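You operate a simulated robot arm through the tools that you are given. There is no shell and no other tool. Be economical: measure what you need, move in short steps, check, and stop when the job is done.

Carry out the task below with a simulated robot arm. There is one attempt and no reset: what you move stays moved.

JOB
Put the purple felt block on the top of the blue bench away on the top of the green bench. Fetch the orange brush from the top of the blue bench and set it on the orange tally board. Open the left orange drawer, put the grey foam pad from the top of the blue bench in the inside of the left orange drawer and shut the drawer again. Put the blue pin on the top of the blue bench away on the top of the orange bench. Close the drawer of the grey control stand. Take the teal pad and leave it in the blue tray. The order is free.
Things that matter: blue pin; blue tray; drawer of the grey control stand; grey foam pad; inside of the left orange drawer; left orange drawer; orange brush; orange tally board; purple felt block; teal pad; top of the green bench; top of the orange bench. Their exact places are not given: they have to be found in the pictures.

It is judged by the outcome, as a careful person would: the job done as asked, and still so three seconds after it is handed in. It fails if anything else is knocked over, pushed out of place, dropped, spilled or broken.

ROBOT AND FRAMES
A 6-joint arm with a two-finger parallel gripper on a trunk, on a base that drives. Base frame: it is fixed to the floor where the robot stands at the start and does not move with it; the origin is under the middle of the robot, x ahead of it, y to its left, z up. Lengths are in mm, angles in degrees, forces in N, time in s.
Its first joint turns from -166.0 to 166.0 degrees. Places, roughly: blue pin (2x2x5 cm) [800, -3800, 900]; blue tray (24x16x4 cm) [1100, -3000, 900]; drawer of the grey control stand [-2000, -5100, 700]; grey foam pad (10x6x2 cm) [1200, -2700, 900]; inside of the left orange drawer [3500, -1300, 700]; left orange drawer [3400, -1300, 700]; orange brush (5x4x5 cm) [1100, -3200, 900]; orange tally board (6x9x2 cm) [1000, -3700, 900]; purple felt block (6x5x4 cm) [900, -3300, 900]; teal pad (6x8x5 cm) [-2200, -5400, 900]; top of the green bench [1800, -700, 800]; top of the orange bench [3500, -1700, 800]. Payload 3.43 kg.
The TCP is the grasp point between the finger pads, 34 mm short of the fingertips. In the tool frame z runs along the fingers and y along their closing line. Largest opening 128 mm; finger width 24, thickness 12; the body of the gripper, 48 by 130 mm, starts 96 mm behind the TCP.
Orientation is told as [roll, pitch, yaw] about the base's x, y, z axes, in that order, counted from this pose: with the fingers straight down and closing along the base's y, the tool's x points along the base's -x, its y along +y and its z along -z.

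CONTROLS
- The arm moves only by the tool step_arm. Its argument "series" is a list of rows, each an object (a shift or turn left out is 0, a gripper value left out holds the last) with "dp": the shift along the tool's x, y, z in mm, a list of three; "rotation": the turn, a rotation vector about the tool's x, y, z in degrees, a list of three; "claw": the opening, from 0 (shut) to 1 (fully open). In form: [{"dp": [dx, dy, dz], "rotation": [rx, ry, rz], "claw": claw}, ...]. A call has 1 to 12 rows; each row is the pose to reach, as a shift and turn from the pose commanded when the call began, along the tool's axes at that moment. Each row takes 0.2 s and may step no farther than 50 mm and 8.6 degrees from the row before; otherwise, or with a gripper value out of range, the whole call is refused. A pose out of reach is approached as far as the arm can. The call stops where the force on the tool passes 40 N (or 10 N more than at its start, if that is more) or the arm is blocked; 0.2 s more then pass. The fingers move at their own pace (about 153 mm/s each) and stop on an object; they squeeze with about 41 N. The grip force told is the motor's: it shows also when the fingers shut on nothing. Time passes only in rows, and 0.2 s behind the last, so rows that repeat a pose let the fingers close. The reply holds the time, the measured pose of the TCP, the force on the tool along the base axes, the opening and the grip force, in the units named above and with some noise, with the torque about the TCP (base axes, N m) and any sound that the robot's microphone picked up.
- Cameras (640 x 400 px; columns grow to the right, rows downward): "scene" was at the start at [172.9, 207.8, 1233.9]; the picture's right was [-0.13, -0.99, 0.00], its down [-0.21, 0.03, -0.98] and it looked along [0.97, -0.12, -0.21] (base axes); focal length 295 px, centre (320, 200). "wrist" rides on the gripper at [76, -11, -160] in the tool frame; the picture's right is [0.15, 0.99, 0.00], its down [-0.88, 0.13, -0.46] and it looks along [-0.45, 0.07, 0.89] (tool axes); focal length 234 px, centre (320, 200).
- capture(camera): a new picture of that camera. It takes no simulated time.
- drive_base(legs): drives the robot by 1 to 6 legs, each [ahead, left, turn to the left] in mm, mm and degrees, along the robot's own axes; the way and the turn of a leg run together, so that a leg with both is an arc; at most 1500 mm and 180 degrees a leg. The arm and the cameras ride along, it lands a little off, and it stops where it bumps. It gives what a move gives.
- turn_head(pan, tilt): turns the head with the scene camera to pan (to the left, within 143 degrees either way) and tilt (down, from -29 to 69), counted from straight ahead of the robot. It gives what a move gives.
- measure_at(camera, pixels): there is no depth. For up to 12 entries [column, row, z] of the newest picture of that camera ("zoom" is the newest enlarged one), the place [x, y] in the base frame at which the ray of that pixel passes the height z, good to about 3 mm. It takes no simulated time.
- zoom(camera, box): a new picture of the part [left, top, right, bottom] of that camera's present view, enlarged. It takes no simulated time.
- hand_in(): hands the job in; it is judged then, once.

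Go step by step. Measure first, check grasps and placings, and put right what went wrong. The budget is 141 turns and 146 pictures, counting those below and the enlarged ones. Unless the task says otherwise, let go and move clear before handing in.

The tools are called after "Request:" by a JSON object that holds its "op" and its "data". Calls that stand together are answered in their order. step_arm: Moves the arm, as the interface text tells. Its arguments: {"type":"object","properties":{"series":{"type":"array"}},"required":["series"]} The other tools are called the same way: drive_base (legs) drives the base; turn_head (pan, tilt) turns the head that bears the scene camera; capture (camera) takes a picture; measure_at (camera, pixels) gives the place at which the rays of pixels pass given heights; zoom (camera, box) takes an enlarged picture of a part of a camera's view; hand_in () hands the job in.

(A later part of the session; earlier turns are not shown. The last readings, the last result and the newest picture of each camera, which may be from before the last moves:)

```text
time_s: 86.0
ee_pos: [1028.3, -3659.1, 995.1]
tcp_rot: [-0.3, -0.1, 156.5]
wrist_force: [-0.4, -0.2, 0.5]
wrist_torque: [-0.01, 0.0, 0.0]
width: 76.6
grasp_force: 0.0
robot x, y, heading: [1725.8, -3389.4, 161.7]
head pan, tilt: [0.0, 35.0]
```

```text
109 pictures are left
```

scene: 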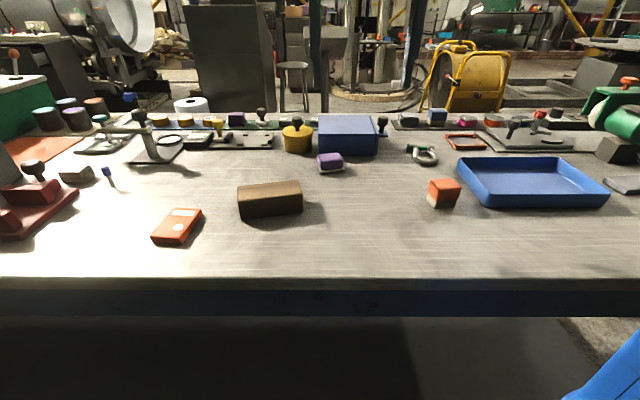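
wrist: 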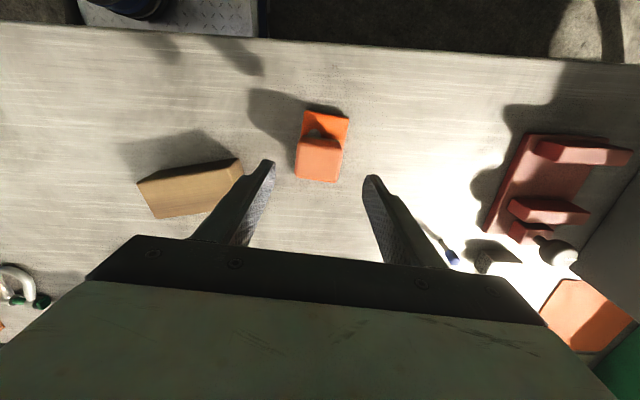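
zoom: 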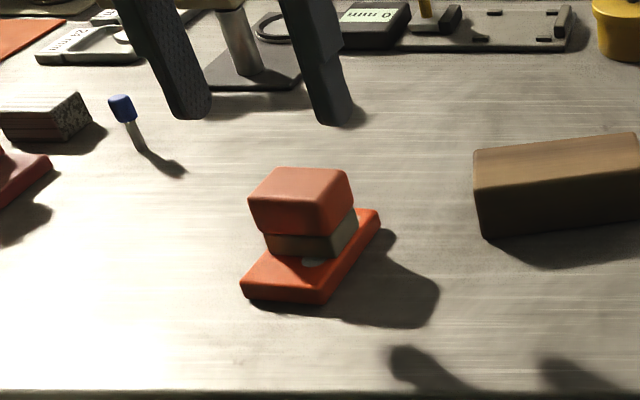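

The brush rests on the board. Next is the pin at about (837,-3800); I check the dimensions of the stand near it before moving there.

Request:
{"op": "capture", "data": {"camera": "scene"}}

Request:
{"op": "measure_at", "data": {"camera": "scene", "pixels": [[152, 157, 860], [165, 163, 850], [137, 110, 950], [137, 110, 1000], [106, 171, 893], [113, 187, 850], [60, 180, 850], [93, 183, 850], [90, 168, 880], [185, 152, 850]]}}

Request:
{"op": "zoom", "data": {"camera": "scene", "box": [40, 80, 232, 200]}}

```text
108 pictures are left
```

scene: 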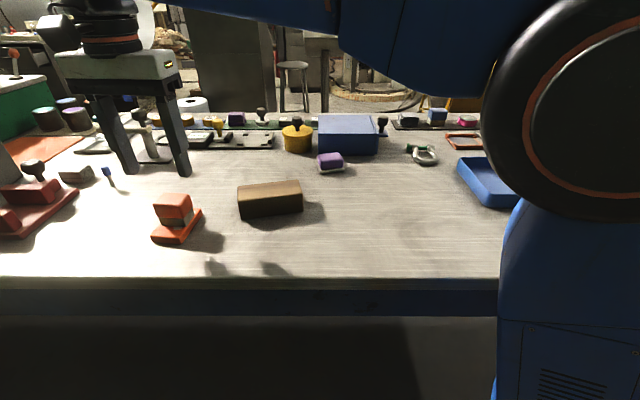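

```text
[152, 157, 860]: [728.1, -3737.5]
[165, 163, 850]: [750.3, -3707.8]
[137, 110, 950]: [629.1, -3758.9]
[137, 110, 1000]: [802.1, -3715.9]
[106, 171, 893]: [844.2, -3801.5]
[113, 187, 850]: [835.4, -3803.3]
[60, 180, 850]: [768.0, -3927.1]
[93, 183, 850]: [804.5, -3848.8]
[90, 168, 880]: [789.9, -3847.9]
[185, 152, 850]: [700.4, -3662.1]
```

```text
3.33 times, centred on (136, 140) of scene
```

zoom: 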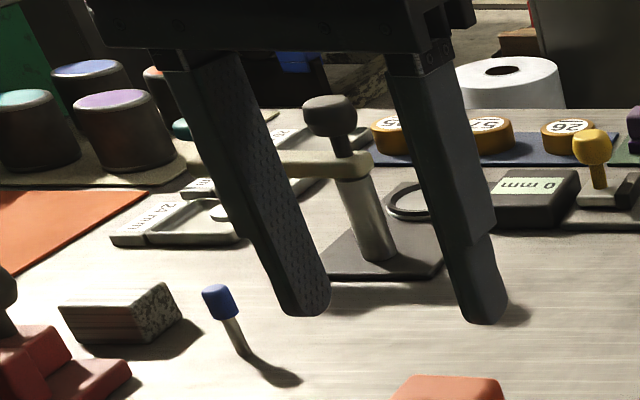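

The pin stands at about (840,-3802) with the stand's knob 125 mm away and the granite block 55 mm away. I go above it with the claw narrowed to about 50 mm.

Request:
{"op": "step_arm", "data": {"series": [{"dp": [-20, 36, 0], "claw": 0.4}, {"dp": [-40, 72, 0]}, {"dp": [-60, 108, 0]}, {"dp": [-80, 144, 0]}, {"dp": [-98, 176, 5]}, {"dp": [-114.5, 205.7, 15]}, {"dp": [-114.5, 205.7, 25]}, {"dp": [-114.5, 205.7, 25]}]}}

Request:
{"op": "capture", "data": {"camera": "wrist"}}

Request:
{"op": "zoom", "data": {"camera": "wrist", "box": [240, 110, 400, 210]}}

```text
time_s: 88.0
ee_pos: [860.7, -3799.2, 990.8]
tcp_rot: [1.0, -0.9, 156.7]
wrist_force: [-0.5, 0.2, 0.2]
wrist_torque: [-0.02, 0.01, 0.02]
width: 51.4
grasp_force: 0.0
out of reach, approached as far as the arm can: row 6
robot x, y, heading: [1729.5, -3393.8, 161.6]
head pan, tilt: [0.0, 35.0]
stopped in row 8: the arm was blocked; the commanded pose is now the measured one
```

```text
106 pictures are left
```

wrist: 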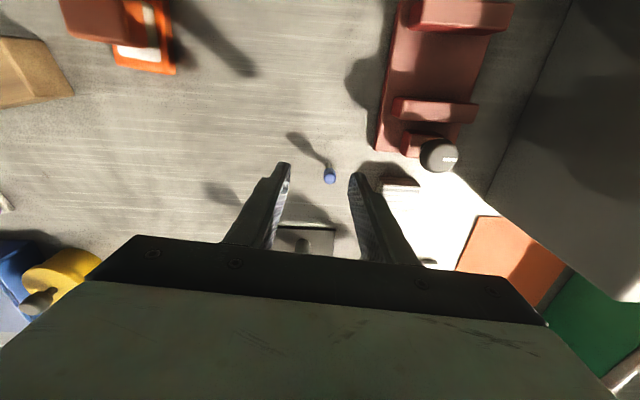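

```text
4.00 times, centred on (320, 160) of wrist
```

zoom: 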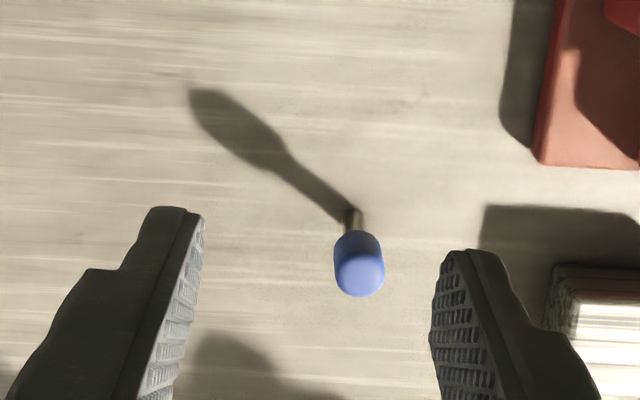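

The pin is centred between the fingers (330,177) but the arm is at the end of its reach here. I swing the arm back along the bench and shift the base 400 mm left.

Request:
{"op": "step_arm", "data": {"series": [{"dp": [0, 0, -20], "rotation": [-1, 0.9, 0]}, {"dp": [10, -45, -20], "rotation": [-1, 0.9, 0]}, {"dp": [10, -90, -20], "rotation": [-1, 0.9, 0]}, {"dp": [10, -135, -20], "rotation": [-1, 0.9, 0]}, {"dp": [10, -180, -20], "rotation": [-1, 0.9, 0]}, {"dp": [10, -225, -20], "rotation": [-1, 0.9, 0]}, {"dp": [10, -270, -20], "rotation": [-1, 0.9, 0]}, {"dp": [10, -315, -20], "rotation": [-1, 0.9, 0]}, {"dp": [10, -360, -20], "rotation": [-1, 0.9, 0]}, {"dp": [10, -400, -20], "rotation": [-1, 0.9, 0]}]}}

Request:
{"op": "drive_base", "data": {"legs": [[0, 400, 0]]}}

Request:
{"op": "capture", "data": {"camera": "wrist"}}

```text
time_s: 90.2
ee_pos: [1019.7, -3434.6, 997.3]
tcp_rot: [1.4, 0.5, 156.7]
wrist_force: [0.0, -0.4, -0.8]
wrist_torque: [0.02, -0.02, 0.0]
width: 51.4
grasp_force: 0.1
out of reach, approached as far as the arm can: row 1
robot x, y, heading: [1727.1, -3391.7, 162.0]
head pan, tilt: [0.0, 35.0]
```

```text
time_s: 92.7
ee_pos: [892.4, -3816.6, 997.6]
tcp_rot: [1.4, 0.4, 156.7]
wrist_force: [0.0, -0.6, -0.9]
wrist_torque: [-0.01, 0.02, 0.01]
width: 51.1
grasp_force: 0.1
robot x, y, heading: [1602.1, -3773.3, 161.6]
head pan, tilt: [0.0, 35.0]
```

```text
104 pictures are left
```

wrist: 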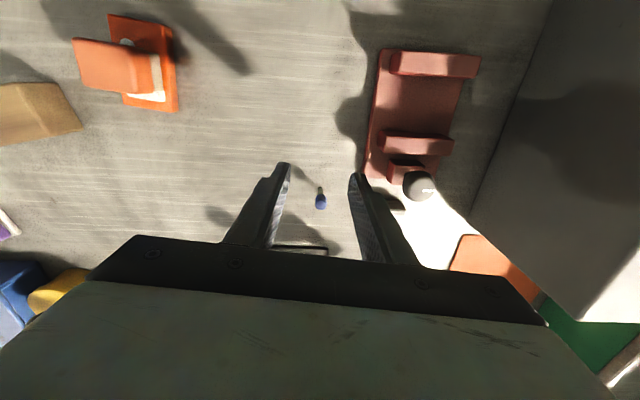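

The pin head is now at (321,203). I measure it and its neighbours.

Request:
{"op": "zoom", "data": {"camera": "wrist", "box": [260, 130, 460, 255]}}

Request:
{"op": "measure_at", "data": {"camera": "wrist", "pixels": [[321, 201, 897], [320, 188, 850], [366, 180, 868], [418, 185, 930], [388, 195, 875]]}}

Request:
{"op": "capture", "data": {"camera": "scene"}}

```text
3.20 times, centred on (360, 192) of wrist
```

zoom: 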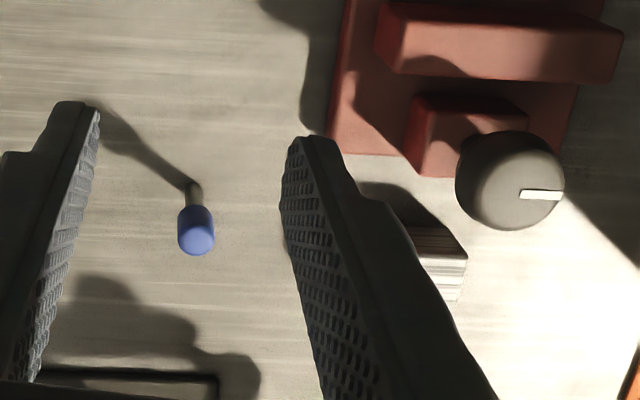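

```text
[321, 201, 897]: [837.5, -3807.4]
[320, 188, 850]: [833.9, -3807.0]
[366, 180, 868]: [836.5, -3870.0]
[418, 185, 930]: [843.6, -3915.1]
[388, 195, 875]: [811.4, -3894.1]
```

```text
102 pictures are left
```

scene: 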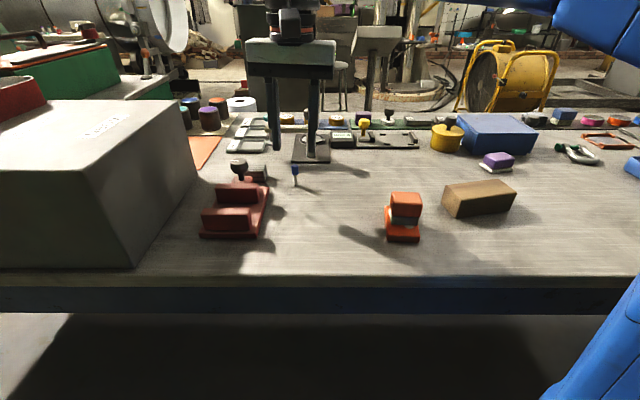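

The pin is at (836,-3807). I align over it at z≈985 with the claw at 40 mm and turned so the right finger passes between the granite block and the red stand.

Request:
{"op": "step_arm", "data": {"series": [{"dp": [-28, 7, 0], "rotation": [1.4, -0.4, -6], "claw": 0.31}, {"dp": [-55.6, 13.5, 0], "rotation": [1.4, -0.4, -13]}, {"dp": [-55.6, 13.5, 25], "rotation": [1.4, -0.4, -13]}, {"dp": [-55.6, 13.5, 45], "rotation": [1.4, -0.4, -13]}, {"dp": [-55.6, 13.5, 45], "rotation": [1.4, -0.4, -13]}]}}

Request:
{"op": "capture", "data": {"camera": "wrist"}}

Request:
{"op": "zoom", "data": {"camera": "scene", "box": [190, 100, 390, 225]}}

```text
time_s: 93.9
ee_pos: [835.5, -3807.2, 953.7]
tcp_rot: [0.1, 0.0, 169.8]
wrist_force: [0.0, -0.5, 0.2]
wrist_torque: [0.0, 0.02, -0.01]
width: 39.7
grasp_force: 0.0
robot x, y, heading: [1600.8, -3772.0, 161.9]
head pan, tilt: [0.0, 35.0]
```

```text
101 pictures are left
```

wrist: 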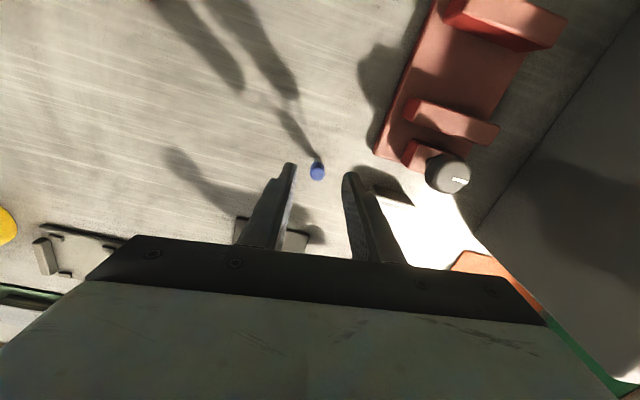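

```text
3.20 times, centred on (290, 162) of scene
```

zoom: 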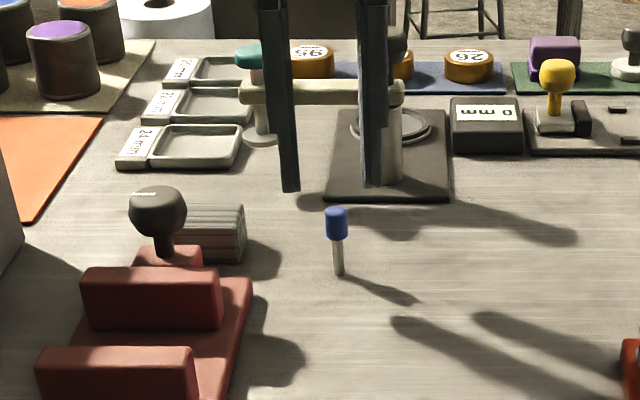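

The fingers straddle the pin with free space both sides. I go down to TCP 888, close, and lift.

Request:
{"op": "step_arm", "data": {"series": [{"dp": [0, 0, 25]}, {"dp": [0, 0, 50]}, {"dp": [0, 0, 65]}, {"dp": [0, 0, 65]}, {"dp": [0, 0, 65], "claw": 0}, {"dp": [0, 0, 65]}, {"dp": [0, 0, 45]}, {"dp": [0, 0, 0]}, {"dp": [0, 0, -50]}]}}

Request:
{"op": "capture", "data": {"camera": "wrist"}}

Request:
{"op": "zoom", "data": {"camera": "scene", "box": [190, 60, 430, 210]}}

```text
time_s: 95.9
ee_pos: [837.1, -3809.7, 1002.0]
tcp_rot: [0.0, -0.1, 169.7]
wrist_force: [-0.3, -0.1, -0.1]
wrist_torque: [-0.03, -0.06, 0.02]
width: 13.3
grasp_force: 40.7
robot x, y, heading: [1604.7, -3773.3, 161.6]
head pan, tilt: [0.0, 35.0]
```

```text
99 pictures are left
```

wrist: 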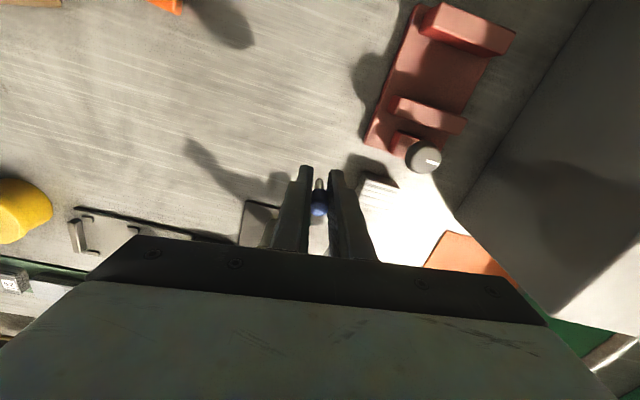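

```text
2.67 times, centred on (310, 135) of scene
```

zoom: 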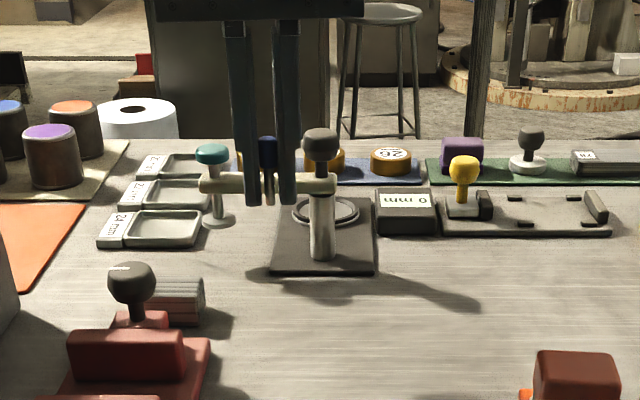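

The pin is held (13 mm). I retract and raise the arm, turn around in the aisle and drive north to the orange bench.

Request:
{"op": "step_arm", "data": {"series": [{"dp": [20, 0, -40]}, {"dp": [50, 0, -75]}, {"dp": [95, 0, -95]}, {"dp": [140, 0, -105]}, {"dp": [185, 0, -110]}, {"dp": [215, 0, -110]}, {"dp": [215, 0, -110]}]}}

Request:
{"op": "drive_base", "data": {"legs": [[0, 0, -179.6], [180, 1380, 0], [20, 1180, 0]]}}

Request:
{"op": "turn_head", "data": {"pan": -10, "tilt": 28}}

Request:
{"op": "capture", "data": {"camera": "scene"}}

Request:
{"op": "capture", "data": {"camera": "wrist"}}

```text
time_s: 97.5
ee_pos: [1049.7, -3847.8, 1112.0]
tcp_rot: [0.1, -0.1, 169.6]
wrist_force: [-0.1, 0.3, -0.1]
wrist_torque: [-0.01, -0.05, 0.01]
width: 13.3
grasp_force: 40.5
robot x, y, heading: [1602.9, -3771.4, 161.8]
head pan, tilt: [0.0, 35.0]
```

```text
time_s: 117.2
ee_pos: [3183.5, -1390.1, 1112.2]
tcp_rot: [0.1, -0.1, -12.0]
wrist_force: [0.7, 0.4, -0.4]
wrist_torque: [0.03, 0.02, -0.02]
width: 13.1
grasp_force: 40.9
robot x, y, heading: [2626.0, -1448.7, -20.0]
head pan, tilt: [0.0, 35.0]
```

```text
time_s: 117.9
ee_pos: [3182.1, -1390.7, 1113.1]
tcp_rot: [0.1, -0.1, -12.0]
wrist_force: [0.2, 0.2, 0.1]
wrist_torque: [0.0, 0.01, -0.04]
width: 12.8
grasp_force: 41.1
robot x, y, heading: [2631.0, -1451.6, -20.0]
head pan, tilt: [-10.0, 28.0]
```

```text
97 pictures are left
```

scene: 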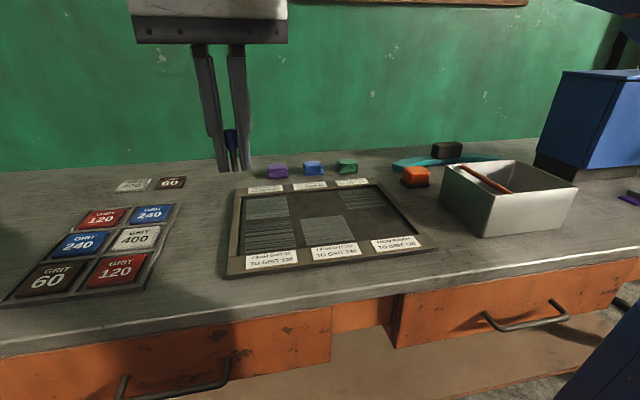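

```text
96 pictures are left
```

wrist: 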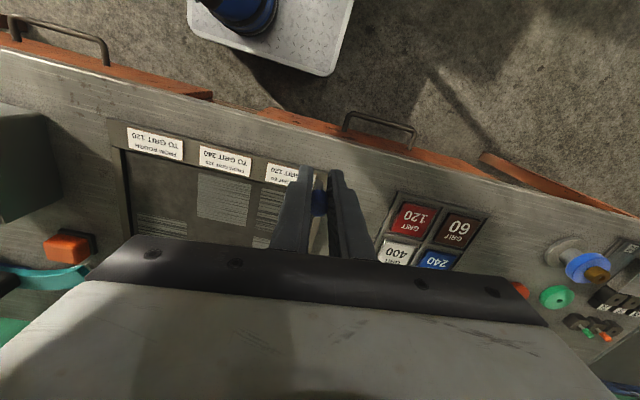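

The orange bench is in view; the clear strip between the sanding mat and the grit card (scene ~(205,240), wrist ~(365,215)) could take the pin. I find the bench height by matching the grit card's near-right corner.

Request:
{"op": "measure_at", "data": {"camera": "scene", "pixels": [[144, 290, 800], [144, 290, 850], [228, 277, 800], [228, 277, 850], [206, 230, 830], [205, 200, 830], [231, 150, 900], [500, 262, 830], [183, 204, 830], [234, 190, 830]]}}

Request:
{"op": "measure_at", "data": {"camera": "wrist", "pixels": [[398, 191, 800], [398, 191, 850], [300, 162, 800], [300, 162, 850], [365, 215, 830], [320, 205, 1113]]}}

Request:
{"op": "zoom", "data": {"camera": "wrist", "box": [260, 120, 420, 260]}}

```text
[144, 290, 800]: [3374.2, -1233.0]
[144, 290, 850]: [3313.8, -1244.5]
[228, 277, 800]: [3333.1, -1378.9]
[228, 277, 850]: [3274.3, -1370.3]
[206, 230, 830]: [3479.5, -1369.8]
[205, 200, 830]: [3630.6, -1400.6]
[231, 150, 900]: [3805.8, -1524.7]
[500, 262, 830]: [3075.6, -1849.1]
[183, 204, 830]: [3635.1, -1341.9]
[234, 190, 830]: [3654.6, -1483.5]
```

```text
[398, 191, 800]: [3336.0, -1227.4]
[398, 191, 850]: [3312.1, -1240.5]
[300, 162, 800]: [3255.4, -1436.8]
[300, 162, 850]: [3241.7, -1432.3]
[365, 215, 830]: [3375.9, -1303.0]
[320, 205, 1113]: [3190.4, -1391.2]
```

```text
2.86 times, centred on (340, 190) of wrist
```

zoom: 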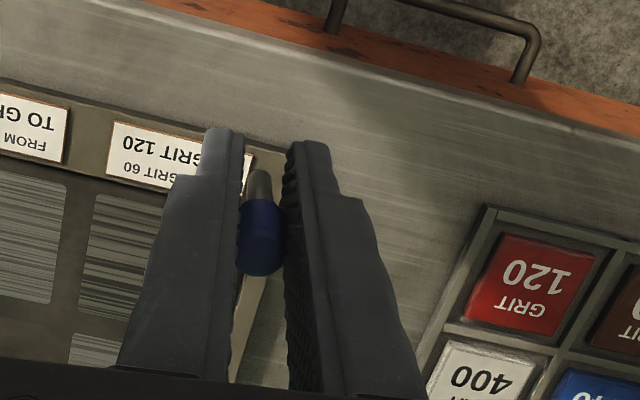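

The bench top is at z≈850 as well. I take (3325,-1316), in the gap between mat and card, and lower to about 15 mm above the placing height to check.

Request:
{"op": "step_arm", "data": {"series": [{"dp": [-30, 25, 15]}, {"dp": [-60, 50, 35]}, {"dp": [-90, 75, 60]}, {"dp": [-123.5, 102, 80]}, {"dp": [-123.5, 102, 125]}, {"dp": [-123.5, 102, 170]}, {"dp": [-123.5, 102, 205]}, {"dp": [-123.5, 102, 205]}]}}

Request:
{"op": "capture", "data": {"camera": "wrist"}}

Request:
{"op": "zoom", "data": {"camera": "scene", "box": [80, 120, 400, 320]}}

```text
time_s: 119.7
ee_pos: [3328.1, -1315.2, 908.5]
tcp_rot: [0.1, -0.1, -11.9]
wrist_force: [-0.4, 0.0, -0.5]
wrist_torque: [-0.02, 0.02, 0.0]
width: 13.2
grasp_force: 41.0
robot x, y, heading: [2629.0, -1451.6, -19.9]
head pan, tilt: [-10.0, 28.0]
```

```text
94 pictures are left
```

wrist: 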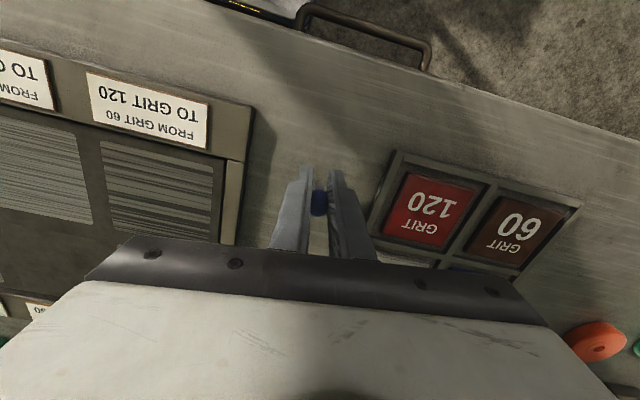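

```text
2.00 times, centred on (240, 220) of scene
```

zoom: 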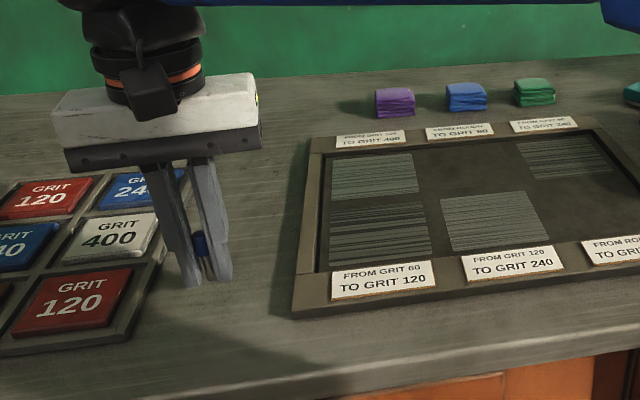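

The spot is clear. I lower to 889 (the grasp height) and open gently.

Request:
{"op": "step_arm", "data": {"series": [{"dp": [0, 0, 10]}, {"dp": [0, 0, 16]}, {"dp": [0, 0, 19]}, {"dp": [0, 0, 19]}]}}

Request:
{"op": "zoom", "data": {"camera": "scene", "box": [140, 180, 230, 280]}}

```text
time_s: 120.7
ee_pos: [3326.9, -1315.6, 888.3]
tcp_rot: [0.0, 0.0, -11.9]
wrist_force: [0.6, -0.3, 0.0]
wrist_torque: [-0.03, 0.01, 0.0]
width: 12.9
grasp_force: 40.9
robot x, y, heading: [2629.7, -1452.1, -20.0]
head pan, tilt: [-10.0, 28.0]
```

```text
4.00 times, centred on (185, 230) of scene
```

zoom: 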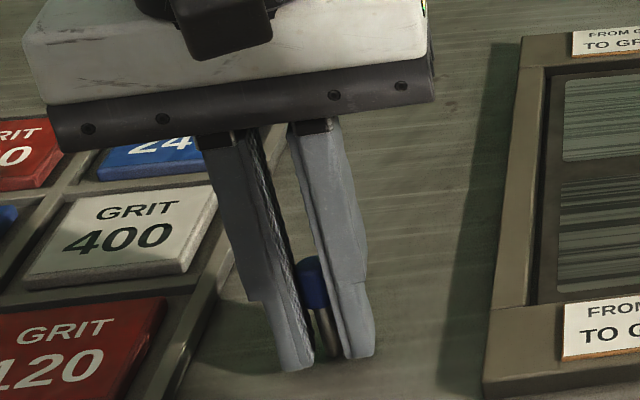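

No contact is felt yet; I go down another 3 mm.

Request:
{"op": "step_arm", "data": {"series": [{"dp": [0, 0, 1.5]}, {"dp": [0, 0, 3]}]}}

```text
time_s: 121.3
ee_pos: [3326.6, -1316.4, 888.7]
tcp_rot: [0.2, -0.3, -11.9]
wrist_force: [6.2, 2.4, 19.0]
wrist_torque: [0.07, -0.37, 0.02]
width: 13.1
grasp_force: 40.4
robot x, y, heading: [2626.5, -1450.8, -19.9]
head pan, tilt: [-10.0, 28.0]
```

Contact is felt (19 N up), so the pin stands on the bench. I relieve 2.5 mm, open to 40 mm and rise.

Request:
{"op": "step_arm", "data": {"series": [{"dp": [0, 0, -2.5]}, {"dp": [0, 0, -2.5], "claw": 0.15}, {"dp": [0, 0, -2.5], "claw": 0.35}, {"dp": [0, 0, -2.5]}, {"dp": [0, 0, -30]}, {"dp": [0, 0, -75]}, {"dp": [0, 0, -120]}, {"dp": [0, 0, -165]}]}}

Request:
{"op": "zoom", "data": {"camera": "scene", "box": [80, 120, 400, 320]}}

Request:
{"op": "capture", "data": {"camera": "wrist"}}

```text
time_s: 123.1
ee_pos: [3324.9, -1317.6, 1049.7]
tcp_rot: [0.1, -0.1, -11.9]
wrist_force: [0.2, -0.5, 0.2]
wrist_torque: [0.04, 0.01, 0.03]
width: 44.9
grasp_force: 0.0
robot x, y, heading: [2625.7, -1453.5, -19.8]
head pan, tilt: [-10.0, 28.0]
```

```text
2.00 times, centred on (240, 220) of scene
```

zoom: 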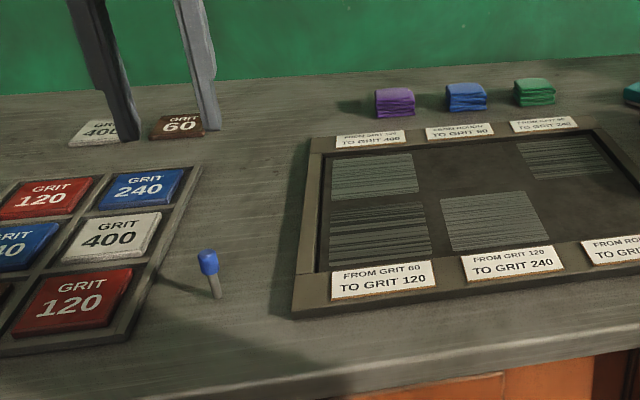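

```text
90 pictures are left
```

wrist: 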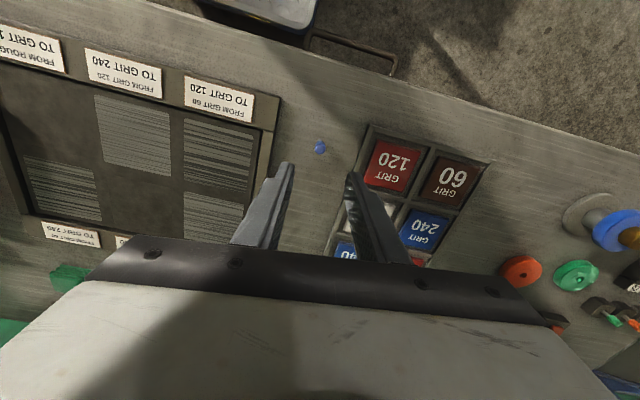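

The pin stands upright on the orange bench. While the hand is empty I prepare the left drawer: I look at its front and handle.

Request:
{"op": "turn_head", "data": {"pan": 5, "tilt": 50}}

Request:
{"op": "capture", "data": {"camera": "scene"}}

Request:
{"op": "measure_at", "data": {"camera": "wrist", "pixels": [[312, 32, 740], [396, 57, 740], [312, 32, 780], [396, 57, 780], [210, 8, 850], [560, 135, 850]]}}

```text
time_s: 124.0
ee_pos: [3325.7, -1317.4, 1049.1]
tcp_rot: [0.1, -0.1, -11.9]
wrist_force: [-0.1, -0.8, -0.1]
wrist_torque: [0.02, 0.01, 0.0]
width: 44.8
grasp_force: 0.0
robot x, y, heading: [2625.9, -1450.5, -19.8]
head pan, tilt: [5.0, 50.0]
```

```text
89 pictures are left
```

scene: 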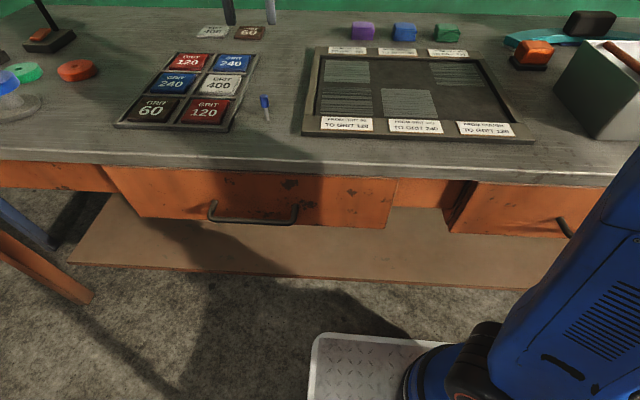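

```text
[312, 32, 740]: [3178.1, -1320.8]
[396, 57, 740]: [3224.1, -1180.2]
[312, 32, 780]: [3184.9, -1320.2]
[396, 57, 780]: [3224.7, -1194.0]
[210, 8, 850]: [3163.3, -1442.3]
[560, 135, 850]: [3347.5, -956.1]
```

The left drawer's bar handle is at (210-297, 221). I triangulate it.

Request:
{"op": "measure_at", "data": {"camera": "scene", "pixels": [[210, 220, 700], [297, 222, 700], [210, 220, 740], [297, 222, 740], [210, 220, 780], [297, 222, 780], [105, 166, 800], [398, 178, 800], [140, 217, 700], [385, 229, 700], [0, 150, 850], [520, 177, 850]]}}

Request:
{"op": "zoom", "data": {"camera": "scene", "box": [100, 140, 420, 260]}}

Request:
{"op": "zoom", "data": {"camera": "wrist", "box": [230, 0, 470, 130]}}

```text
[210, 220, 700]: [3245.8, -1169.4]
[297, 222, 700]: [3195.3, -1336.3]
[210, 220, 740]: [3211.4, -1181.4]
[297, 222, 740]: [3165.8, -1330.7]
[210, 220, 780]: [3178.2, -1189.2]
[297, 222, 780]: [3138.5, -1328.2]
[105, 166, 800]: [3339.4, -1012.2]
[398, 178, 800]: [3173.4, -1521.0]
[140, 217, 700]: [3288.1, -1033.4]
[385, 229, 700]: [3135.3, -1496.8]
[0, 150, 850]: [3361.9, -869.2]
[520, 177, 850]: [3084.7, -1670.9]
```

```text
2.00 times, centred on (260, 200) of scene
```

zoom: 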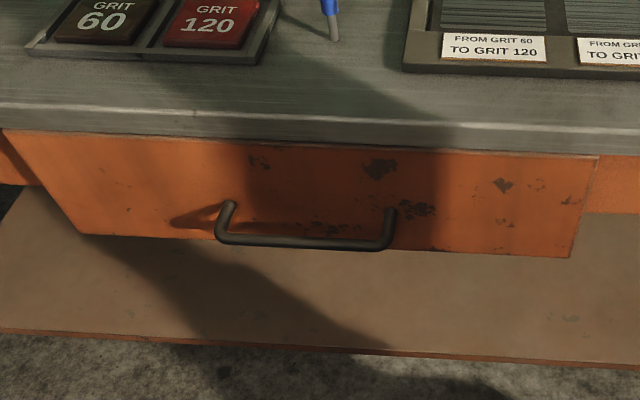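

```text
2.67 times, centred on (350, 65) of wrist
```

zoom: 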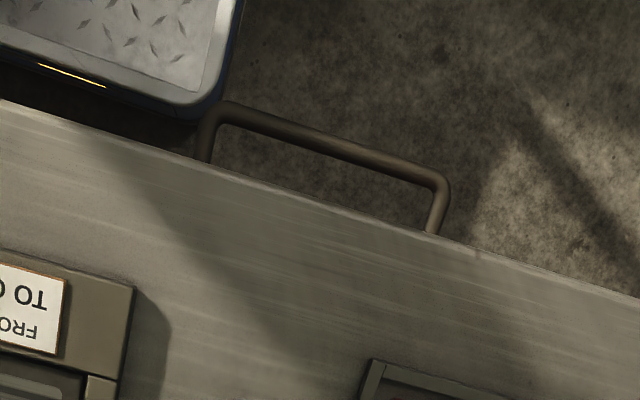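

The bar runs from (3179,-1329) to (3226,-1174) at z≈722. I will grip it with the tool level, standing to its left and reaching right (away from the camera mast), so I first swing the arm to the right while turning the tool.

Request:
{"op": "step_arm", "data": {"series": [{"dp": [6, -45.9, -5], "rotation": [0, 0, 4.5], "claw": 0.4}, {"dp": [12.6, -91.8, -10], "rotation": [0, 0, 9]}, {"dp": [19, -137.7, -15], "rotation": [0, 0, 13.5]}, {"dp": [25, -183.6, -15], "rotation": [0, 0, 18]}, {"dp": [31.5, -229.5, -15], "rotation": [0, 0, 22.5]}, {"dp": [38, -275.4, -15], "rotation": [0, 0, 27]}, {"dp": [44, -321.3, -15], "rotation": [0, 0, 31.5]}, {"dp": [50, -367, -15], "rotation": [0, 0, 36]}, {"dp": [57, -413, -15], "rotation": [0, 0, 40.5]}, {"dp": [63, -459, -15], "rotation": [0, 0, 45]}, {"dp": [63, -459, -15], "rotation": [0, 0, 45]}]}}

```text
time_s: 126.4
ee_pos: [3167.2, -1751.3, 1064.9]
tcp_rot: [0.2, 0.0, -56.9]
wrist_force: [0.0, -0.4, -0.5]
wrist_torque: [0.0, 0.02, 0.0]
width: 51.0
grasp_force: 0.0
robot x, y, heading: [2627.0, -1449.2, -19.9]
head pan, tilt: [5.0, 50.0]
```

Now the second half of the swing, out over the aisle to the right.

Request:
{"op": "step_arm", "data": {"series": [{"dp": [-4.4, -48.8, 0], "rotation": [0, 0, 4.25]}, {"dp": [-8.8, -97.6, 0], "rotation": [0, 0, 8.5]}, {"dp": [-13.2, -146.4, 0], "rotation": [0, 0, 12.75]}, {"dp": [-17.6, -195.2, 0], "rotation": [0, 0, 17]}, {"dp": [-22, -244, 0], "rotation": [0, 0, 21.25]}, {"dp": [-26.4, -292.8, 0], "rotation": [0, 0, 25.5]}, {"dp": [-30.8, -341.6, 0], "rotation": [0, 0, 29.75]}, {"dp": [-35.2, -390.4, 0], "rotation": [0, 0, 34]}, {"dp": [-39.6, -439.2, 0], "rotation": [0, 0, 38.25]}, {"dp": [-44, -488, 0], "rotation": [0, 0, 42.5]}, {"dp": [-48.4, -536.8, 0], "rotation": [0, 0, 46.75]}, {"dp": [-53, -585, 0], "rotation": [0, 0, 51]}]}}

Request:
{"op": "drive_base", "data": {"legs": [[0, 0, 1.9], [0, 970, 0]]}}

Request:
{"op": "turn_head", "data": {"pan": -40, "tilt": 45}}

Request:
{"op": "capture", "data": {"camera": "scene"}}

Request:
{"op": "capture", "data": {"camera": "wrist"}}

```text
time_s: 129.0
ee_pos: [2704.4, -2115.5, 1064.5]
tcp_rot: [0.1, 0.0, -107.9]
wrist_force: [0.3, 0.4, 0.8]
wrist_torque: [-0.06, 0.03, -0.02]
width: 50.9
grasp_force: 0.0
robot x, y, heading: [2626.7, -1450.5, -19.6]
head pan, tilt: [5.0, 50.0]
```

```text
time_s: 134.3
ee_pos: [3024.8, -1208.6, 1063.7]
tcp_rot: [0.1, 0.1, -104.4]
wrist_force: [0.1, 1.0, -0.2]
wrist_torque: [-0.01, -0.01, 0.05]
width: 51.2
grasp_force: 0.1
robot x, y, heading: [2904.8, -550.7, -16.1]
head pan, tilt: [5.0, 50.0]
```

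```text
time_s: 135.4
ee_pos: [3024.2, -1208.0, 1064.4]
tcp_rot: [0.1, 0.2, -104.3]
wrist_force: [0.4, -0.4, -0.5]
wrist_torque: [-0.04, 0.0, 0.03]
width: 51.1
grasp_force: 0.1
robot x, y, heading: [2901.0, -549.6, -16.3]
head pan, tilt: [-40.0, 45.0]
```

```text
86 pictures are left
```

scene: 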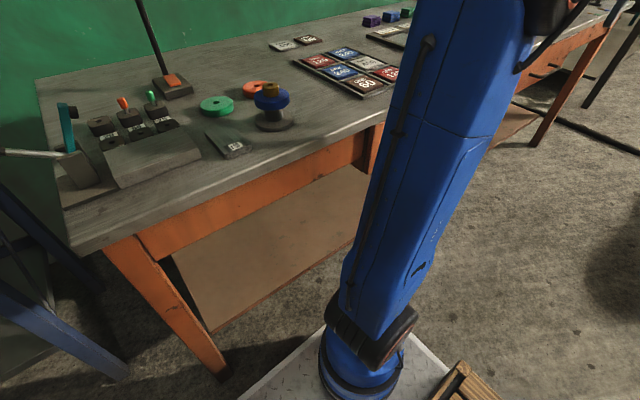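

```text
85 pictures are left
```

wrist: 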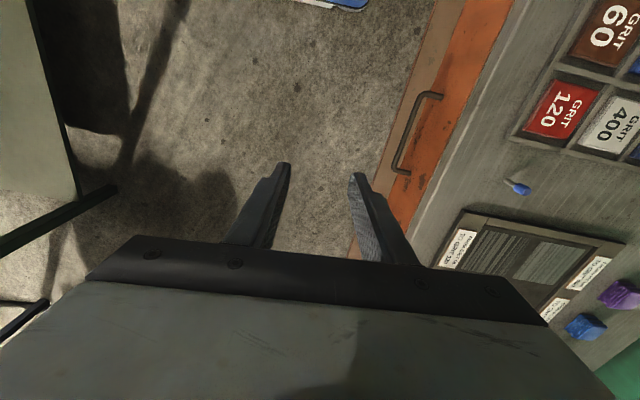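

The wrist view shows the bar at (437,93)-(397,172) and the pin still standing. I measure the bar ends at z=722.

Request:
{"op": "measure_at", "data": {"camera": "wrist", "pixels": [[422, 94, 722], [394, 168, 722], [440, 97, 722], [407, 173, 722], [441, 150, 722], [352, 250, 722]]}}

Request:
{"op": "zoom", "data": {"camera": "wrist", "box": [360, 60, 520, 220]}}

```text
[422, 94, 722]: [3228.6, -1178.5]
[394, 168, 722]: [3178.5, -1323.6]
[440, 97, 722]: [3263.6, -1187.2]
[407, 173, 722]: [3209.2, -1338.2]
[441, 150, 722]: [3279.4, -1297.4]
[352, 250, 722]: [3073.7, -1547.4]
```

```text
2.50 times, centred on (440, 140) of wrist
```

zoom: 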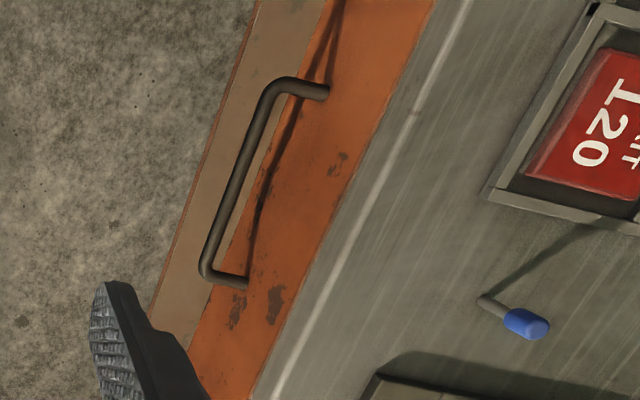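

The bar's middle is (3203,-1251), and its normal is at -18.9°. I square up the tool 150 mm in front of it and lower to z≈900.

Request:
{"op": "step_arm", "data": {"series": [{"dp": [5, 10, 40], "rotation": [0, 0, 2]}, {"dp": [10, 20, 80], "rotation": [0, 0, 4.5]}, {"dp": [15, 34, 120], "rotation": [0, 0, 4.5]}, {"dp": [15, 34, 164], "rotation": [0, 0, 4.5]}, {"dp": [15, 34, 164], "rotation": [0, 0, 4.5]}]}}

Request:
{"op": "step_arm", "data": {"series": [{"rotation": [-8.2, 0, 0]}, {"rotation": [-16.4, 0, 0]}, {"rotation": [-24.6, 0, 0]}, {"rotation": [-32.8, 0, 0]}, {"rotation": [-41, 0, 0]}, {"rotation": [-49.2, 0, 0]}, {"rotation": [-57.4, 0, 0]}, {"rotation": [-65.6, 0, 0]}, {"rotation": [-73.8, 0, 0]}, {"rotation": [-82, 0, 0]}, {"rotation": [-90, 0, 0]}, {"rotation": [-90, 0, 0]}]}}

Request:
{"op": "capture", "data": {"camera": "wrist"}}

```text
time_s: 136.6
ee_pos: [3060.3, -1200.3, 898.2]
tcp_rot: [0.0, 0.1, -108.9]
wrist_force: [-0.1, 0.3, -0.6]
wrist_torque: [0.04, 0.04, 0.0]
width: 51.2
grasp_force: 0.1
robot x, y, heading: [2905.9, -551.9, -16.1]
head pan, tilt: [-40.0, 45.0]
```

```text
time_s: 139.2
ee_pos: [3060.8, -1202.8, 901.8]
tcp_rot: [90.2, 0.2, -108.9]
wrist_force: [-1.4, 0.0, -0.6]
wrist_torque: [0.03, -0.01, -0.03]
width: 51.1
grasp_force: 0.0
robot x, y, heading: [2908.2, -552.2, -16.4]
head pan, tilt: [-40.0, 45.0]
```

```text
83 pictures are left
```

wrist: 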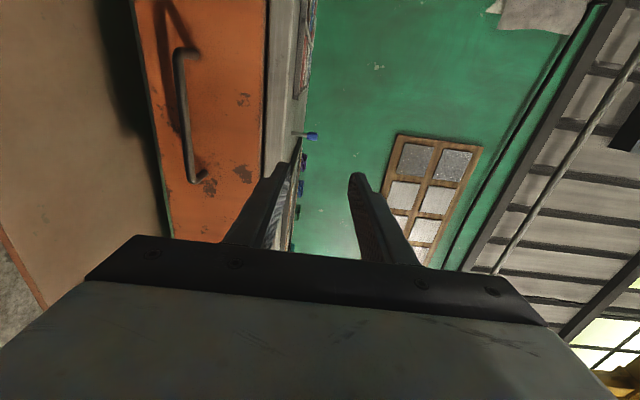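

The tool is level now, with the bar at (185,50-180) in the wrist view. I lower to z=722 and look again.

Request:
{"op": "step_arm", "data": {"series": [{"dp": [0, -45, 0]}, {"dp": [0, -90, 0]}, {"dp": [0, -135, 0]}, {"dp": [0, -180, 0]}, {"dp": [0, -180, 0]}]}}

Request:
{"op": "capture", "data": {"camera": "wrist"}}

```text
time_s: 140.4
ee_pos: [3061.2, -1201.6, 717.8]
tcp_rot: [90.1, 0.1, -108.8]
wrist_force: [-0.4, 0.0, -0.1]
wrist_torque: [0.01, 0.0, 0.01]
width: 51.3
grasp_force: 0.0
robot x, y, heading: [2903.6, -549.1, -16.5]
head pan, tilt: [-40.0, 45.0]
```

```text
82 pictures are left
```

wrist: 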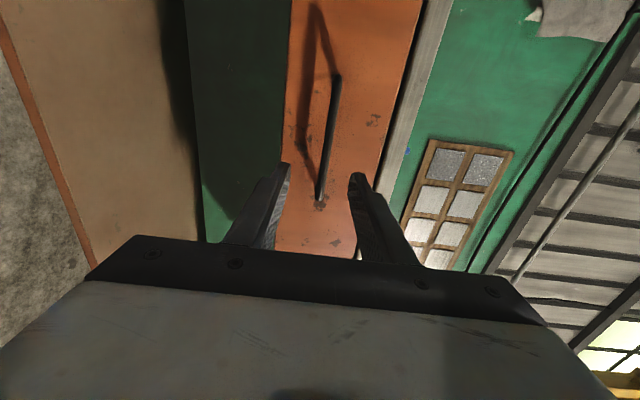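

The bar lies about 7 mm above the tool axis (326 against 320 at row 144). I raise 7 mm, advance to the bar, and close.

Request:
{"op": "step_arm", "data": {"series": [{"dp": [0, 7, 40]}, {"dp": [0, 7, 80]}, {"dp": [0, 7, 120]}, {"dp": [0, 7, 142]}, {"dp": [0, 7, 142]}]}}

Request:
{"op": "capture", "data": {"camera": "wrist"}}

```text
time_s: 141.6
ee_pos: [3196.8, -1245.8, 725.9]
tcp_rot: [90.1, 0.1, -108.9]
wrist_force: [0.6, -0.6, 0.4]
wrist_torque: [0.01, 0.02, -0.02]
width: 51.5
grasp_force: 0.0
robot x, y, heading: [2906.2, -551.1, -16.7]
head pan, tilt: [-40.0, 45.0]
```

```text
81 pictures are left
```

wrist: 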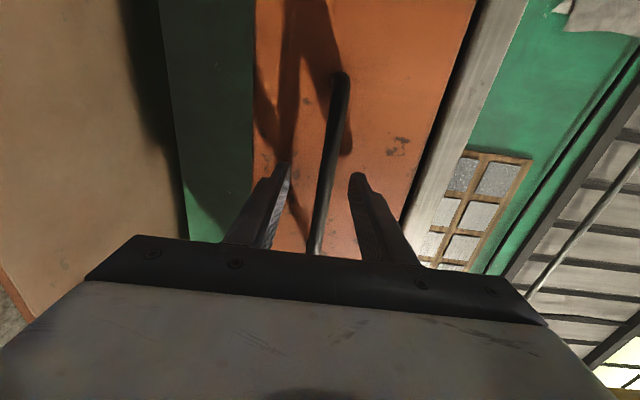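

The bar is between the fingers. I close and pull 60 mm to feel the drawer.

Request:
{"op": "step_arm", "data": {"series": [{"claw": 0}, {}, {}, {"dp": [0, 0, -15]}, {"dp": [0, 0, -30]}, {"dp": [0, 0, -45]}, {"dp": [0, 0, -60]}]}}

Request:
{"op": "capture", "data": {"camera": "wrist"}}

```text
time_s: 142.2
ee_pos: [3197.0, -1244.9, 730.2]
tcp_rot: [90.3, -0.1, -108.9]
wrist_force: [2.5, 5.3, 10.2]
wrist_torque: [0.3, -0.15, -0.55]
width: 11.8
grasp_force: 44.5
robot x, y, heading: [2903.5, -547.9, -16.4]
head pan, tilt: [-40.0, 45.0]
stopped in row 3: the force on the tool passed its limit at 42 N (the readings are from after the stop); the commanded pose is now the measured one
```

```text
80 pictures are left
```

wrist: 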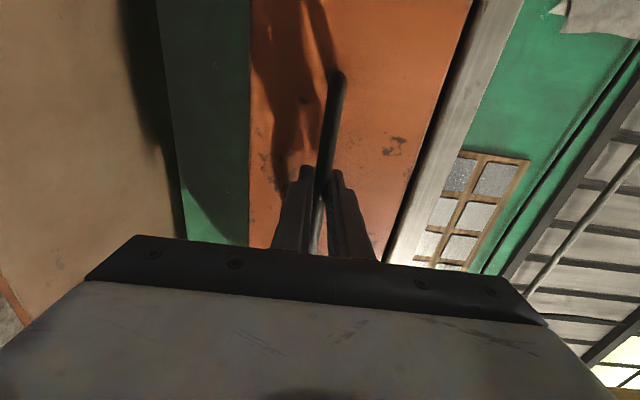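

The bar is gripped (12 mm) and the pose re-zeroed at z=730. I pull now.

Request:
{"op": "step_arm", "data": {"series": [{"dp": [0, 0, -15]}, {"dp": [0, 0, -35]}, {"dp": [0, 0, -60]}, {"dp": [0, 0, -85]}, {"dp": [0, 0, -110]}]}}

```text
time_s: 143.0
ee_pos: [3146.5, -1228.6, 728.4]
tcp_rot: [90.5, -0.1, -108.6]
wrist_force: [2.1, 7.8, 12.8]
wrist_torque: [0.37, -0.18, -1.11]
width: 11.6
grasp_force: 45.0
robot x, y, heading: [2904.4, -548.0, -16.0]
head pan, tilt: [-40.0, 45.0]
stopped in row 3: the force on the tool passed its limit at 42 N (the readings are from after the stop); the commanded pose is now the measured one
```

The drawer moves (53 mm so far); the force limit came from pulling fast. I pull on at a slower pace.

Request:
{"op": "step_arm", "data": {"series": [{"dp": [0, -1, -8]}, {"dp": [0, -1, -18]}, {"dp": [0, -1, -28]}, {"dp": [0, -1, -38]}, {"dp": [0, -1, -48]}, {"dp": [0, -1, -58]}, {"dp": [0, -1, -68]}, {"dp": [0, -1, -78]}, {"dp": [0, -1, -88]}, {"dp": [0, -1, -98]}, {"dp": [0, -1, -108]}, {"dp": [0, -1, -118]}]}}

Request:
{"op": "capture", "data": {"camera": "wrist"}}

```text
time_s: 143.7
ee_pos: [3129.8, -1223.7, 729.8]
tcp_rot: [90.5, -0.3, -108.7]
wrist_force: [0.1, 3.4, 10.5]
wrist_torque: [0.56, -0.26, -0.66]
width: 11.6
grasp_force: 45.4
robot x, y, heading: [2905.9, -550.8, -16.5]
head pan, tilt: [-40.0, 45.0]
stopped in row 3: the force on the tool passed its limit at 41 N (the readings are from after the stop); the commanded pose is now the measured one
```

```text
79 pictures are left
```

wrist: 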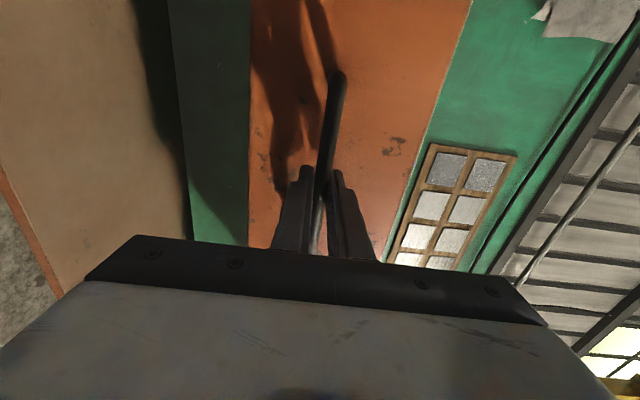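

The load also has an upward part of 10 N, so I ease that by 2 mm and pull at a gentler pace.

Request:
{"op": "step_arm", "data": {"series": [{"dp": [1, 2, 0]}, {"dp": [1, 2, -5]}, {"dp": [1, 2, -11]}, {"dp": [1, 2, -17]}, {"dp": [1, 2, -23]}, {"dp": [1, 2, -29]}, {"dp": [1, 2, -35]}, {"dp": [1, 2, -41]}, {"dp": [1, 2, -47]}, {"dp": [1, 2, -53]}, {"dp": [1, 2, -59]}, {"dp": [1, 2, -65]}]}}

```text
time_s: 145.4
ee_pos: [3093.9, -1210.5, 728.2]
tcp_rot: [90.5, -0.1, -108.7]
wrist_force: [-5.4, -5.4, -8.6]
wrist_torque: [0.2, -0.03, 0.53]
width: 11.9
grasp_force: 45.0
robot x, y, heading: [2904.5, -550.2, -16.2]
head pan, tilt: [-40.0, 45.0]
stopped in row 8: the force on the tool passed its limit at 41 N (the readings are from after the stop); the commanded pose is now the measured one
```

About 108 mm open. I keep pulling in the same gentle way.

Request:
{"op": "step_arm", "data": {"series": [{"dp": [0, 0, -4]}, {"dp": [0, 0, -9]}, {"dp": [0, 0, -14]}, {"dp": [0, 0, -19]}, {"dp": [0, 0, -24]}, {"dp": [0, 0, -29]}, {"dp": [0, 0, -34]}, {"dp": [0, 0, -39]}, {"dp": [0, 0, -44]}, {"dp": [0, 0, -49]}, {"dp": [0, 0, -54]}, {"dp": [0, 0, -59]}]}}

Request:
{"op": "step_arm", "data": {"series": [{"dp": [0, 0, -4]}, {"dp": [0, 0, -9]}, {"dp": [0, 0, -14]}, {"dp": [0, 0, -19]}, {"dp": [0, 0, -24]}, {"dp": [0, 0, -29]}, {"dp": [0, 0, -34]}, {"dp": [0, 0, -39]}, {"dp": [0, 0, -44]}, {"dp": [0, 0, -49]}]}}

Request:
{"op": "capture", "data": {"camera": "scene"}}

```text
time_s: 148.0
ee_pos: [3039.1, -1192.6, 729.8]
tcp_rot: [90.5, -0.1, -108.7]
wrist_force: [-1.5, -9.7, -3.7]
wrist_torque: [0.29, -0.13, -0.91]
width: 11.7
grasp_force: 44.5
robot x, y, heading: [2908.2, -547.3, -16.3]
head pan, tilt: [-40.0, 45.0]
```

```text
time_s: 150.2
ee_pos: [2993.2, -1176.9, 729.8]
tcp_rot: [90.4, -0.1, -108.8]
wrist_force: [-7.7, -30.9, 23.8]
wrist_torque: [0.42, -0.19, -0.39]
width: 11.9
grasp_force: 45.6
robot x, y, heading: [2907.8, -550.6, -16.5]
head pan, tilt: [-40.0, 45.0]
```

```text
78 pictures are left
```

scene: 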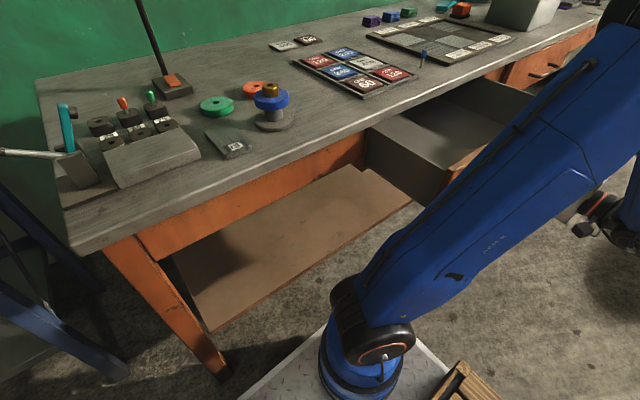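

The drawer is open about 215 mm and the pin still stands. I ease the side load, open, and back away.

Request:
{"op": "step_arm", "data": {"series": [{"dp": [-3, 1, 0]}, {"dp": [-3, 1, 0], "claw": 0.4}, {"dp": [-3, 1, 0]}, {"dp": [-3, 1, -30]}, {"dp": [-3, 1, -70]}, {"dp": [-3, 40, -90]}, {"dp": [-3, 85, -100]}, {"dp": [-3, 130, -100]}, {"dp": [-3, 175, -100]}, {"dp": [-3, 220, -100]}, {"dp": [-3, 265, -100]}, {"dp": [-3, 300, -100]}]}}

Request:
{"op": "capture", "data": {"camera": "wrist"}}

```text
time_s: 152.8
ee_pos: [2933.3, -1185.4, 1013.1]
tcp_rot: [89.8, -0.2, -110.5]
wrist_force: [0.0, -0.5, 0.1]
wrist_torque: [-0.02, -0.02, 0.0]
width: 51.0
grasp_force: 0.1
out of reach, approached as far as the arm can: row 8, 9, 10, 11, 12
robot x, y, heading: [2907.6, -553.5, -16.4]
head pan, tilt: [-40.0, 45.0]
```

```text
77 pictures are left
```

wrist: 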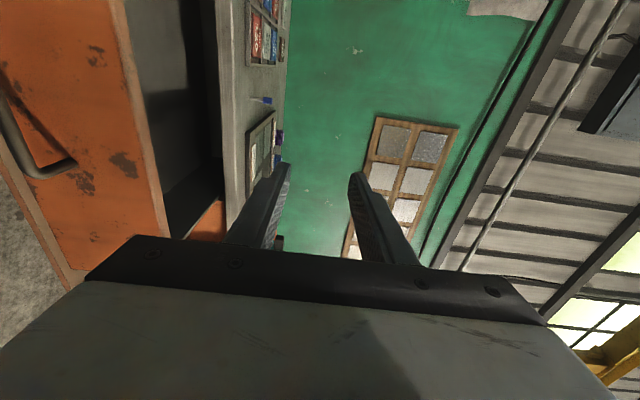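

Now I turn the tool back to pointing down, well above the drawer.

Request:
{"op": "step_arm", "data": {"series": [{"dp": [0, 0, 10], "rotation": [8.2, 0, 0]}, {"dp": [0, 0, 20], "rotation": [16.4, 0, 0]}, {"dp": [0, 0, 30], "rotation": [24.6, 0, 0]}, {"dp": [0, 0, 40], "rotation": [32.8, 0, 0]}, {"dp": [0, 0, 50], "rotation": [41, 0, 0]}, {"dp": [0, 0, 60], "rotation": [49.2, 0, 0]}, {"dp": [0, 0, 70], "rotation": [57.4, 0, 0]}, {"dp": [0, 0, 80], "rotation": [65.6, 0, 0]}, {"dp": [0, 10, 80], "rotation": [73.8, 0, 0]}, {"dp": [0, 20, 80], "rotation": [82, 0, 0]}, {"dp": [0, 30, 80], "rotation": [89.8, 0, 0]}, {"dp": [0, 30, 80], "rotation": [89.8, 0, 0]}]}}

Request:
{"op": "capture", "data": {"camera": "wrist"}}

```text
time_s: 155.4
ee_pos: [3006.6, -1210.2, 1044.2]
tcp_rot: [0.5, -0.2, -108.8]
wrist_force: [-0.9, 0.6, 0.0]
wrist_torque: [0.0, -0.04, 0.03]
width: 51.4
grasp_force: 0.1
robot x, y, heading: [2911.1, -550.2, -16.3]
head pan, tilt: [-40.0, 45.0]
```

```text
76 pictures are left
```

wrist: 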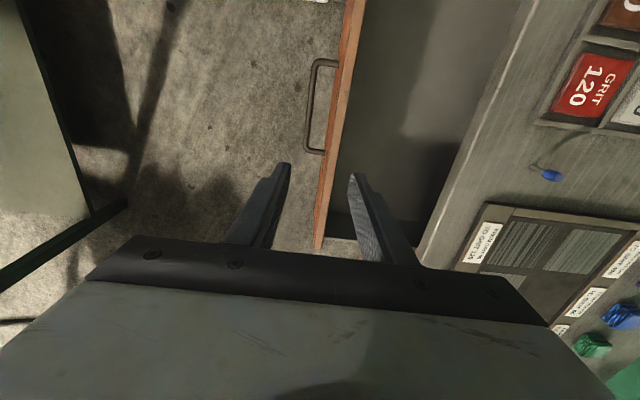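

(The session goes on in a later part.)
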